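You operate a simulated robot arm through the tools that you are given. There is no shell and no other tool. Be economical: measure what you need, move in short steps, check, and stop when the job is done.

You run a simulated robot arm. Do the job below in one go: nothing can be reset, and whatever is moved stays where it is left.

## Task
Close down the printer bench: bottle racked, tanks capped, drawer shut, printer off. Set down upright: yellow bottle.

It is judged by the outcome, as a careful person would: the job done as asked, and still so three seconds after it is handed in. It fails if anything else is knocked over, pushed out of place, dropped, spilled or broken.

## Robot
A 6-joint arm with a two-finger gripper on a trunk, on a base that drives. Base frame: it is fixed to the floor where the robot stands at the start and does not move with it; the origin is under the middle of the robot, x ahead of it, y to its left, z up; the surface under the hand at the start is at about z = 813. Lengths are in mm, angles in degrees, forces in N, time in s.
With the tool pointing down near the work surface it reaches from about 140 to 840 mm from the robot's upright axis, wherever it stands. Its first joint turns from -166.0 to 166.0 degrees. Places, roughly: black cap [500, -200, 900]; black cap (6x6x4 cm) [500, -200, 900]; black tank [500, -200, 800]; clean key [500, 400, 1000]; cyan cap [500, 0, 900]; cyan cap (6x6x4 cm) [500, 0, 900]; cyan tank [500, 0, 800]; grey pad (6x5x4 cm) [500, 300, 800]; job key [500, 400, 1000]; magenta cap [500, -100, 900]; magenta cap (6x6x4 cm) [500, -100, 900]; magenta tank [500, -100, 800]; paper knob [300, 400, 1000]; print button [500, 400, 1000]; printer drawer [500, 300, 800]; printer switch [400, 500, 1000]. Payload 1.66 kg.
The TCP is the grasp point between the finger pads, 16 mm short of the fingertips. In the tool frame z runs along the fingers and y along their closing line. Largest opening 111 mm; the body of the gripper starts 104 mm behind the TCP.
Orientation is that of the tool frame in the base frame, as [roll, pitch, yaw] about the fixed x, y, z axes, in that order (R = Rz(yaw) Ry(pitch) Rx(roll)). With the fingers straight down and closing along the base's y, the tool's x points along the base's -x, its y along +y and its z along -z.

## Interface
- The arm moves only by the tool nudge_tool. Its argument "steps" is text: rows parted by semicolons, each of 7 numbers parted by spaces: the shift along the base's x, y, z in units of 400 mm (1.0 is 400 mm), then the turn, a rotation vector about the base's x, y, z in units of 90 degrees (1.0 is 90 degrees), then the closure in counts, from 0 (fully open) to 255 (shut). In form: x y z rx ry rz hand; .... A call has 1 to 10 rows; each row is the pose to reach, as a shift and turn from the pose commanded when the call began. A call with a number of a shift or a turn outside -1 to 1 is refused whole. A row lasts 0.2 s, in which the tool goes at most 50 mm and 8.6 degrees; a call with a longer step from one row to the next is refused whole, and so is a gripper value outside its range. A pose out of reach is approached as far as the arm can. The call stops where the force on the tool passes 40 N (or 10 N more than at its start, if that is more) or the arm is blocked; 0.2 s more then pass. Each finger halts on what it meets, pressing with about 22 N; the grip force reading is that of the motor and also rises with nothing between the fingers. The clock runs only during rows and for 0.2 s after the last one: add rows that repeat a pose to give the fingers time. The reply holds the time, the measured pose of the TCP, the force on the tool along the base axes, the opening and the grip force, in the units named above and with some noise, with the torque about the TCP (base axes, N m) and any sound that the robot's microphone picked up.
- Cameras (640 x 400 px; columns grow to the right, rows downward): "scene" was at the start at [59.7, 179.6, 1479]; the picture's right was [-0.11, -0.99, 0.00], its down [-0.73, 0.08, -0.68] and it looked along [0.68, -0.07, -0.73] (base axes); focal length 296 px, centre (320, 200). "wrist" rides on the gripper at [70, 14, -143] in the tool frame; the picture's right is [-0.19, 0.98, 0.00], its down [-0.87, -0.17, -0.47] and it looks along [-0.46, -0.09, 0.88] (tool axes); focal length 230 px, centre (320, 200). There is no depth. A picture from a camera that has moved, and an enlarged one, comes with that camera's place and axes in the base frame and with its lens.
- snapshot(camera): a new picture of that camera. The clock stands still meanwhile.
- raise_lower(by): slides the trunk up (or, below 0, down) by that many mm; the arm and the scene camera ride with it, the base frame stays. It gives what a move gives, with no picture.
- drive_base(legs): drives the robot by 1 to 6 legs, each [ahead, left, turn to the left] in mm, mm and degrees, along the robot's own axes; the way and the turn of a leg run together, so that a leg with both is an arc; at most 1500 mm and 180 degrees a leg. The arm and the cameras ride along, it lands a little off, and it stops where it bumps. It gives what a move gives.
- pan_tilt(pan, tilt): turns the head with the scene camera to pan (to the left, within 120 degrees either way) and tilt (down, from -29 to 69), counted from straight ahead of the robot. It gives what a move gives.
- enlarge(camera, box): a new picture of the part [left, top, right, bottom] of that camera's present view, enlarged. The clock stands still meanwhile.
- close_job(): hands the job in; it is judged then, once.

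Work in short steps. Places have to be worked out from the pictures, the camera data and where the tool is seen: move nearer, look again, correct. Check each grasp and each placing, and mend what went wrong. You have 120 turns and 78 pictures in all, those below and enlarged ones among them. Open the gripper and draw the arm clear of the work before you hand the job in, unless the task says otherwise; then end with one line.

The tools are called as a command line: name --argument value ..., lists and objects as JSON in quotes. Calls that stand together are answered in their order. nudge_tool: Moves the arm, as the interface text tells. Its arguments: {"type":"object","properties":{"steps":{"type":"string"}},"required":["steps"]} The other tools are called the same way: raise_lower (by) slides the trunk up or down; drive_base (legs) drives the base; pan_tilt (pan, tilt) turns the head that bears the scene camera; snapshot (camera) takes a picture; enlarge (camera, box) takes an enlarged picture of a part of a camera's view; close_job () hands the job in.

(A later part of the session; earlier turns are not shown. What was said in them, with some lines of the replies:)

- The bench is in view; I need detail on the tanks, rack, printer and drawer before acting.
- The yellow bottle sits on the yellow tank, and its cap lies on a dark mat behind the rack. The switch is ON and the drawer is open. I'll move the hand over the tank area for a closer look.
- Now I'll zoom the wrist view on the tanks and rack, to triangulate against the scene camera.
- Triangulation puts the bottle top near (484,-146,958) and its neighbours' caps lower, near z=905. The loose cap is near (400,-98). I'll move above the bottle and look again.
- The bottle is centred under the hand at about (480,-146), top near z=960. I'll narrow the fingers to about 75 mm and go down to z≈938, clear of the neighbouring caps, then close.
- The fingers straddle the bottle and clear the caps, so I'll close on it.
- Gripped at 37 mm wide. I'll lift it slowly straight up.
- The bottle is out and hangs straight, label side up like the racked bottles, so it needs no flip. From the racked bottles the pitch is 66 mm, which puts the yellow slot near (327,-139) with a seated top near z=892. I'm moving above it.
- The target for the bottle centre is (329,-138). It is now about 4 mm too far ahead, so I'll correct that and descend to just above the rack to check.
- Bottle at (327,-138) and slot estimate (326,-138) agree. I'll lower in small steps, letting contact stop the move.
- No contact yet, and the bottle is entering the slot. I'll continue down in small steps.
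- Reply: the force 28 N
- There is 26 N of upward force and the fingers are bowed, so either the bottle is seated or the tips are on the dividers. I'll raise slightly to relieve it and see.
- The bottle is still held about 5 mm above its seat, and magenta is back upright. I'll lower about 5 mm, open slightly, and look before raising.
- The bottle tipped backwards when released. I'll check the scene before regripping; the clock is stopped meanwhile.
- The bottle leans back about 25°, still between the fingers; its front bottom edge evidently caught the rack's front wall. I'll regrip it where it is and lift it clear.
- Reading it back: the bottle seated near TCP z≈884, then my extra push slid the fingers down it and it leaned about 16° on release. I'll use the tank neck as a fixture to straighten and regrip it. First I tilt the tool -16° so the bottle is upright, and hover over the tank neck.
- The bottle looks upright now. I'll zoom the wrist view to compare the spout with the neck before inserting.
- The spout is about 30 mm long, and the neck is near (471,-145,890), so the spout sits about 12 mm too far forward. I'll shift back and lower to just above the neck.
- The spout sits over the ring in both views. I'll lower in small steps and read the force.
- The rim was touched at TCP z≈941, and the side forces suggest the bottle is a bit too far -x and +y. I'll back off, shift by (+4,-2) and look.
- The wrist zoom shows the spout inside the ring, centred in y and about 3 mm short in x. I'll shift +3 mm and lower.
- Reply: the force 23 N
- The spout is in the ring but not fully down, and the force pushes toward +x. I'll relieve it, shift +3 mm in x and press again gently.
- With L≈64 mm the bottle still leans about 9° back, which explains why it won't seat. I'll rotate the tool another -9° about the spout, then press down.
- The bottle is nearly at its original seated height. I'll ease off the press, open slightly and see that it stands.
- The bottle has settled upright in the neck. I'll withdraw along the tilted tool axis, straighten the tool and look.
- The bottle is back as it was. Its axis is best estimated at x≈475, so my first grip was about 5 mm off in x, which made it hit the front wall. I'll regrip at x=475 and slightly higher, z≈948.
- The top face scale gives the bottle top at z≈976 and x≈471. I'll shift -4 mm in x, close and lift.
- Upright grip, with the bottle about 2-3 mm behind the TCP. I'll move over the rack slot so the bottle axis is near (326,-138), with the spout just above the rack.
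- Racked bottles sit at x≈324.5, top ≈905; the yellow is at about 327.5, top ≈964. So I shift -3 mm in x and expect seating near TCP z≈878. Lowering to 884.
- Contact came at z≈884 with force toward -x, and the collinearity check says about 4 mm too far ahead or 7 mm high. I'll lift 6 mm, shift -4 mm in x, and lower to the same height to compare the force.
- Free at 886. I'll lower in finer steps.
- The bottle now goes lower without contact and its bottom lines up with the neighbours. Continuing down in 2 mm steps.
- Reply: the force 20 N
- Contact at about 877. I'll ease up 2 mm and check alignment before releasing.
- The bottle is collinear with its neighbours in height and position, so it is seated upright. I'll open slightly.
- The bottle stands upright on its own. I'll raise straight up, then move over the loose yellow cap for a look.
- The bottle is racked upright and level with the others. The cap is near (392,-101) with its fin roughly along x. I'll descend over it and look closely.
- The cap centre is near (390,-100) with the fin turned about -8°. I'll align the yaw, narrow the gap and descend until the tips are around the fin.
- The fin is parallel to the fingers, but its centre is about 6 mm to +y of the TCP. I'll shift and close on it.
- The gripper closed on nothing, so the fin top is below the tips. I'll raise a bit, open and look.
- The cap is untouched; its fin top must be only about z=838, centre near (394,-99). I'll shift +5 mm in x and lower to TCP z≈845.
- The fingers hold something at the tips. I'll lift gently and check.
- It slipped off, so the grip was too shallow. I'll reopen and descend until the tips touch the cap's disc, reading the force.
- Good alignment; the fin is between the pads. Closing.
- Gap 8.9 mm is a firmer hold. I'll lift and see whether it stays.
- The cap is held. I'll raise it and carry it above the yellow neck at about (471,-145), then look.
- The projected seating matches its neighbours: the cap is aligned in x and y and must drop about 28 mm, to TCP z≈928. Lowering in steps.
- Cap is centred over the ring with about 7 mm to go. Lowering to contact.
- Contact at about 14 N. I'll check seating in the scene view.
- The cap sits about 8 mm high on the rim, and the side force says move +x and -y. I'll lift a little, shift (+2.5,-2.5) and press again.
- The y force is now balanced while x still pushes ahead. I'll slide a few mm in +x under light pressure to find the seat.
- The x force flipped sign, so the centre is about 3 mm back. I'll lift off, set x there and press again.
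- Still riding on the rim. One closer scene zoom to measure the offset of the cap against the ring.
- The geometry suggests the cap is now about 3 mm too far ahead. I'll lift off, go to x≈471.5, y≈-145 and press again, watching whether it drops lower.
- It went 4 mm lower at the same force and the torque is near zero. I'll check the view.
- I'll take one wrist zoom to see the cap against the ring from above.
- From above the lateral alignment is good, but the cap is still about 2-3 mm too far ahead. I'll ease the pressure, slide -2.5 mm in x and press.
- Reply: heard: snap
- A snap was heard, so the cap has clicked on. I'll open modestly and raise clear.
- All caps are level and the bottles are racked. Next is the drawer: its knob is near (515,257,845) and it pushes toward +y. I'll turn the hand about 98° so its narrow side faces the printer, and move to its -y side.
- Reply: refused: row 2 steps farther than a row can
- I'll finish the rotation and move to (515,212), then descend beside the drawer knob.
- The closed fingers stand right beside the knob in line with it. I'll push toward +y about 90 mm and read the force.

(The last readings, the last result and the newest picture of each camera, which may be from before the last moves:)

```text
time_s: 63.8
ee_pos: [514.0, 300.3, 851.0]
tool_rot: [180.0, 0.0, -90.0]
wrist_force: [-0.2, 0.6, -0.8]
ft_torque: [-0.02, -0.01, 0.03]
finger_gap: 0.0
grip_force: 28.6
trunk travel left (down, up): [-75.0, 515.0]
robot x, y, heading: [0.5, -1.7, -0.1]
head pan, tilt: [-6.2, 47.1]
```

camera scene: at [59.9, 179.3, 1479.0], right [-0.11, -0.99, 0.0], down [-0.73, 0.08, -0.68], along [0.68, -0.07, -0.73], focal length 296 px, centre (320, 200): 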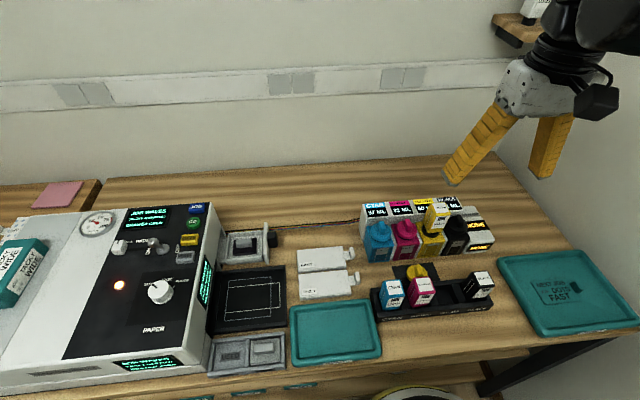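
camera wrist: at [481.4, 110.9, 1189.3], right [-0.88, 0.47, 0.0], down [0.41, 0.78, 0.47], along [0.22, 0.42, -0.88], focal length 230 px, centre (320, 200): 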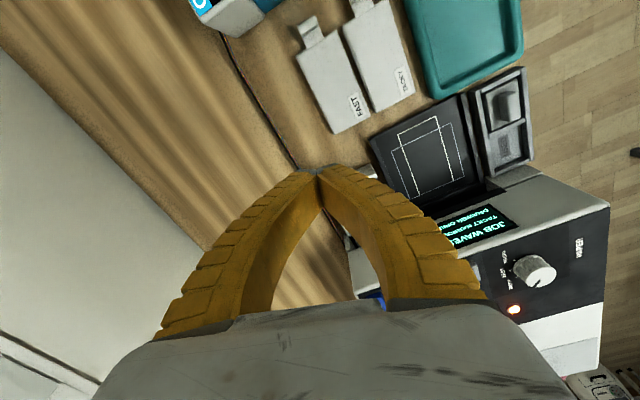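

Little resistance so far. Continuing gently to the end of travel.

nudge_tool --steps "0 0.02 0 0 0 0 255;0 0.04 0 0 0 0 255;0 0.06 0 0 0 0 255;0 0.075 0 0 0 0 255;0 0.09 0 0 0 0 255;0 0.1 0 0 0 0 255"

enlarge --camera "scene" --box '[80, 180, 340, 350]'

```text
time_s: 65.2
ee_pos: [515.7, 338.6, 851.0]
tool_rot: [-179.9, -0.1, -90.0]
wrist_force: [-1.5, -7.0, -1.9]
ft_torque: [-0.01, 0.03, -0.01]
finger_gap: 5.9
grip_force: 28.8
trunk travel left (down, up): [-75.0, 515.0]
robot x, y, heading: [-0.1, -0.9, -0.1]
head pan, tilt: [-6.2, 47.1]
```

```text
2.35 times, centred on (210, 265) of scene
camera zoom: at [59.7, 178.9, 1479.0], right [-0.11, -0.99, 0.0], down [-0.73, 0.08, -0.68], along [0.68, -0.07, -0.73], focal length 696 px, centre (579, 47)
```

zoom: 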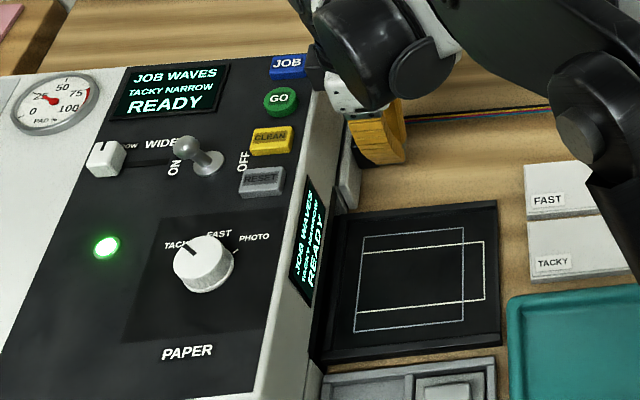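

The printer shows READY, so the drawer is shut. I'll back off and rise clear, then go for the toggle. Its ball is near (427,470,1000), leaning to ON, and OFF is toward -y.

nudge_tool --steps "0 -0.04 0 0 0 0 255;0 -0.12 0 0 0 0 255;0 -0.12 0.1 0 0 0 255;0 -0.12 0.22 0 0 0 255;0 -0.12 0.34 0 0 0 255;0 -0.12 0.46 0 0 0 255;0 -0.12 0.58 0 0 0 255;0 -0.12 0.65 0 0 0 255;0 -0.12 0.65 0 0 0 255"

nudge_tool --steps "-0.02 0.04 0 0 0 -0.09 255;-0.04 0.08 0 0 0 -0.18 255;-0.06 0.13 0 0 0 -0.27 255;-0.08 0.18 0 0 0 -0.36 255;-0.1 0.24 0 0 0 -0.45 255;-0.12 0.3 0 0 0 -0.54 255;-0.14 0.36 0 0 0 -0.63 255;-0.16 0.4 0 0 0 -0.72 255;-0.18 0.43 0 0 0 -0.81 255;-0.2 0.45 0 0 0 -0.9 255"

```text
time_s: 67.2
ee_pos: [515.3, 293.1, 1109.7]
tool_rot: [180.0, 0.0, -89.9]
wrist_force: [0.6, -0.6, 0.9]
ft_torque: [0.01, 0.0, -0.04]
finger_gap: 0.2
grip_force: 28.3
trunk travel left (down, up): [-75.0, 515.0]
robot x, y, heading: [2.3, 3.3, 0.1]
head pan, tilt: [-6.2, 47.1]
```

```text
time_s: 69.4
ee_pos: [435.3, 471.2, 1111.9]
tool_rot: [179.9, 0.0, -171.1]
wrist_force: [-0.9, 0.3, 0.7]
ft_torque: [0.01, 0.01, 0.03]
finger_gap: 0.0
grip_force: 28.4
trunk travel left (down, up): [-75.0, 515.0]
robot x, y, heading: [-0.6, -1.2, 0.4]
head pan, tilt: [-6.2, 47.1]
```

I'll finish the yaw, stand over y≈497, and take a wrist zoom of the toggle.

nudge_tool --steps "-0.02 0.03 -0.03 0 0 -0.05 255;-0.02 0.065 -0.1 0 0 -0.1 255;-0.02 0.065 -0.1 0 0 -0.1 255"

enlarge --camera "wrist" --box '[220, 80, 420, 230]'

```text
time_s: 70.2
ee_pos: [429.0, 496.4, 1069.4]
tool_rot: [-180.0, 0.0, 180.0]
wrist_force: [0.9, 0.6, 0.4]
ft_torque: [-0.01, 0.04, -0.01]
finger_gap: 0.0
grip_force: 28.9
trunk travel left (down, up): [-75.0, 515.0]
robot x, y, heading: [-2.3, 1.6, 0.1]
head pan, tilt: [-6.2, 47.1]
```

```text
2.67 times, centred on (320, 155) of wrist
camera zoom: at [358.3, 509.7, 1213.1], right [0.19, 0.98, 0.0], down [0.87, -0.17, 0.47], along [0.46, -0.09, -0.88], focal length 614 px, centre (320, 320)
```

zoom: 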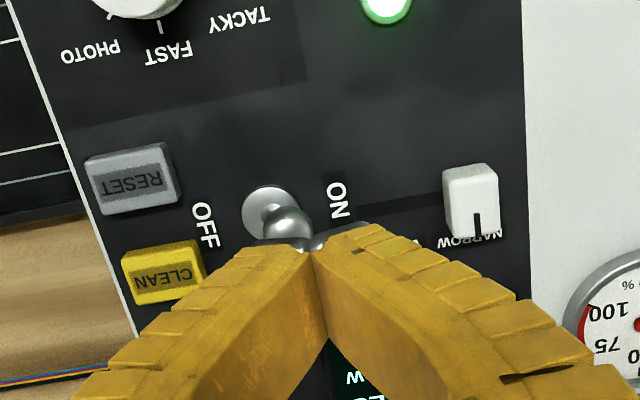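

Three views agree: ball at (436,481,975), panel near z=950, slider well away at y>545. I'll go to y=510 and lower the tips to z≈967.

nudge_tool --steps "0.017 0.035 -0.03 0 0 0 255;0.017 0.035 -0.1 0 0 0 255;0.017 0.035 -0.16 0 0 0 255;0.017 0.035 -0.19 0 0 0 255;0.017 0.035 -0.214 0 0 0 255;0.017 0.035 -0.214 0 0 0 255"

enlarge --camera "scene" --box '[80, 180, 280, 310]'

```text
time_s: 71.6
ee_pos: [433.7, 510.3, 985.5]
tool_rot: [-180.0, -0.1, 179.9]
wrist_force: [-1.3, 5.6, 5.9]
ft_torque: [-0.1, -0.05, 0.0]
finger_gap: 0.2
grip_force: 28.6
trunk travel left (down, up): [-75.0, 515.0]
robot x, y, heading: [0.1, 1.0, -0.2]
head pan, tilt: [-6.2, 47.1]
```

```text
3.08 times, centred on (180, 245) of scene
camera zoom: at [59.1, 179.9, 1479.0], right [-0.11, -0.99, 0.0], down [-0.73, 0.08, -0.68], along [0.68, -0.07, -0.73], focal length 910 px, centre (751, 62)
```

zoom: 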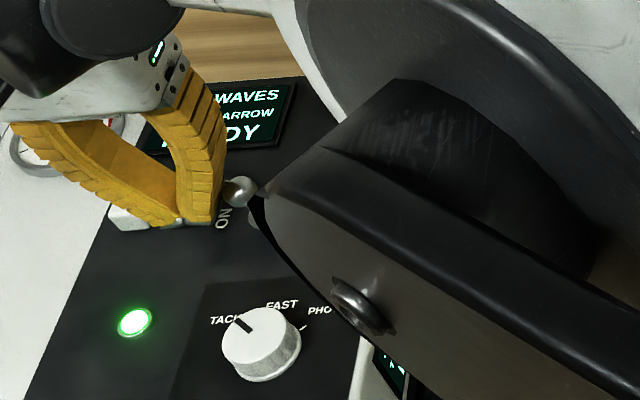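

The finger already touches the ball's +y side. I'll raise 2 mm and push toward -y, listening for a click.

nudge_tool --steps "0 0 0.006 0 0 0 255;0 -0.015 0.006 0 0 0 255;0 -0.03 0.006 0 0 0 255;0 -0.045 0.006 0 0 0 255;0 -0.06 0.006 0 0 0 255;0 -0.07 0.006 0 0 0 255"

```text
time_s: 73.0
ee_pos: [434.5, 486.9, 986.6]
tool_rot: [179.9, 0.2, -179.9]
wrist_force: [8.7, 37.7, 5.4]
ft_torque: [-0.4, 0.03, 0.32]
finger_gap: 0.1
grip_force: 28.8
trunk travel left (down, up): [-75.0, 515.0]
robot x, y, heading: [-0.4, 0.5, 0.1]
head pan, tilt: [-6.2, 47.1]
heard: click
```

A click was heard and the lever is at its stop. I'll back off, rise and clear the view.

nudge_tool --steps "0 0.03 0 0 0 0 255;0 0.06 0.02 0 0 0 255;0 0.06 0.13 0 0 0 255;0 0.06 0.25 0 0 0 255;0 0.06 0.37 0 0 0 255;-0.1 0.06 0.42 0 0 0 200;-0.2 0.0 0.44 0 0 0 100;-0.25 -0.1 0.46 0 0 0 0;-0.3 -0.2 0.46 0 0 0 0;-0.3 -0.3 0.46 0 0 0 0"

nudge_tool --steps "0 -0.11 0.03 0 0 0 0;0 -0.22 0.06 0 0 0 0;0 -0.33 0.09 0 0 0 0;0 -0.44 0.12 0 0 0 0;0 -0.55 0.15 0 0 0 0;0 -0.66 0.18 0 0 0 0;0 -0.77 0.21 0 0 0 0;0 -0.88 0.24 0 0 0 0"

snapshot --camera "scene"

```text
time_s: 75.2
ee_pos: [311.5, 361.5, 1174.0]
tool_rot: [179.9, 0.1, 179.9]
wrist_force: [0.1, 0.1, -0.5]
ft_torque: [0.03, -0.01, 0.01]
finger_gap: 110.9
grip_force: 0.1
trunk travel left (down, up): [-75.0, 515.0]
robot x, y, heading: [0.6, 0.1, -0.0]
head pan, tilt: [-6.2, 47.1]
```

```text
time_s: 77.0
ee_pos: [313.3, 8.8, 1268.0]
tool_rot: [179.9, -0.1, 179.9]
wrist_force: [0.5, 0.5, 0.5]
ft_torque: [-0.03, -0.02, 0.0]
finger_gap: 110.5
grip_force: 0.0
trunk travel left (down, up): [-75.0, 515.0]
robot x, y, heading: [0.6, -0.5, 0.0]
head pan, tilt: [-6.2, 47.1]
```

```text
1 pictures are left
camera scene: at [59.7, 179.5, 1479.0], right [-0.11, -0.99, 0.0], down [-0.73, 0.08, -0.68], along [0.68, -0.07, -0.73], focal length 296 px, centre (320, 200)
```

scene: 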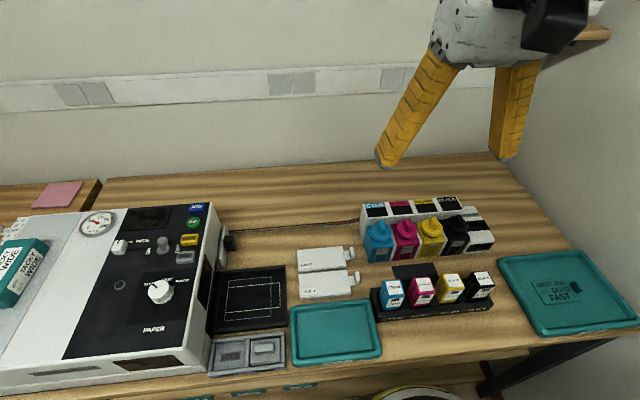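

All displays are dark, the drawer is in, the caps are on and the bottle stands upright in the rack. The arm is clear and the gripper is open, so I'm handing in.

close_job

```text
The job is handed in.
```

The printer bench is closed down: the yellow bottle stands upright in its rack slot, all four tanks are capped, the drawer is shut and the printer is off.
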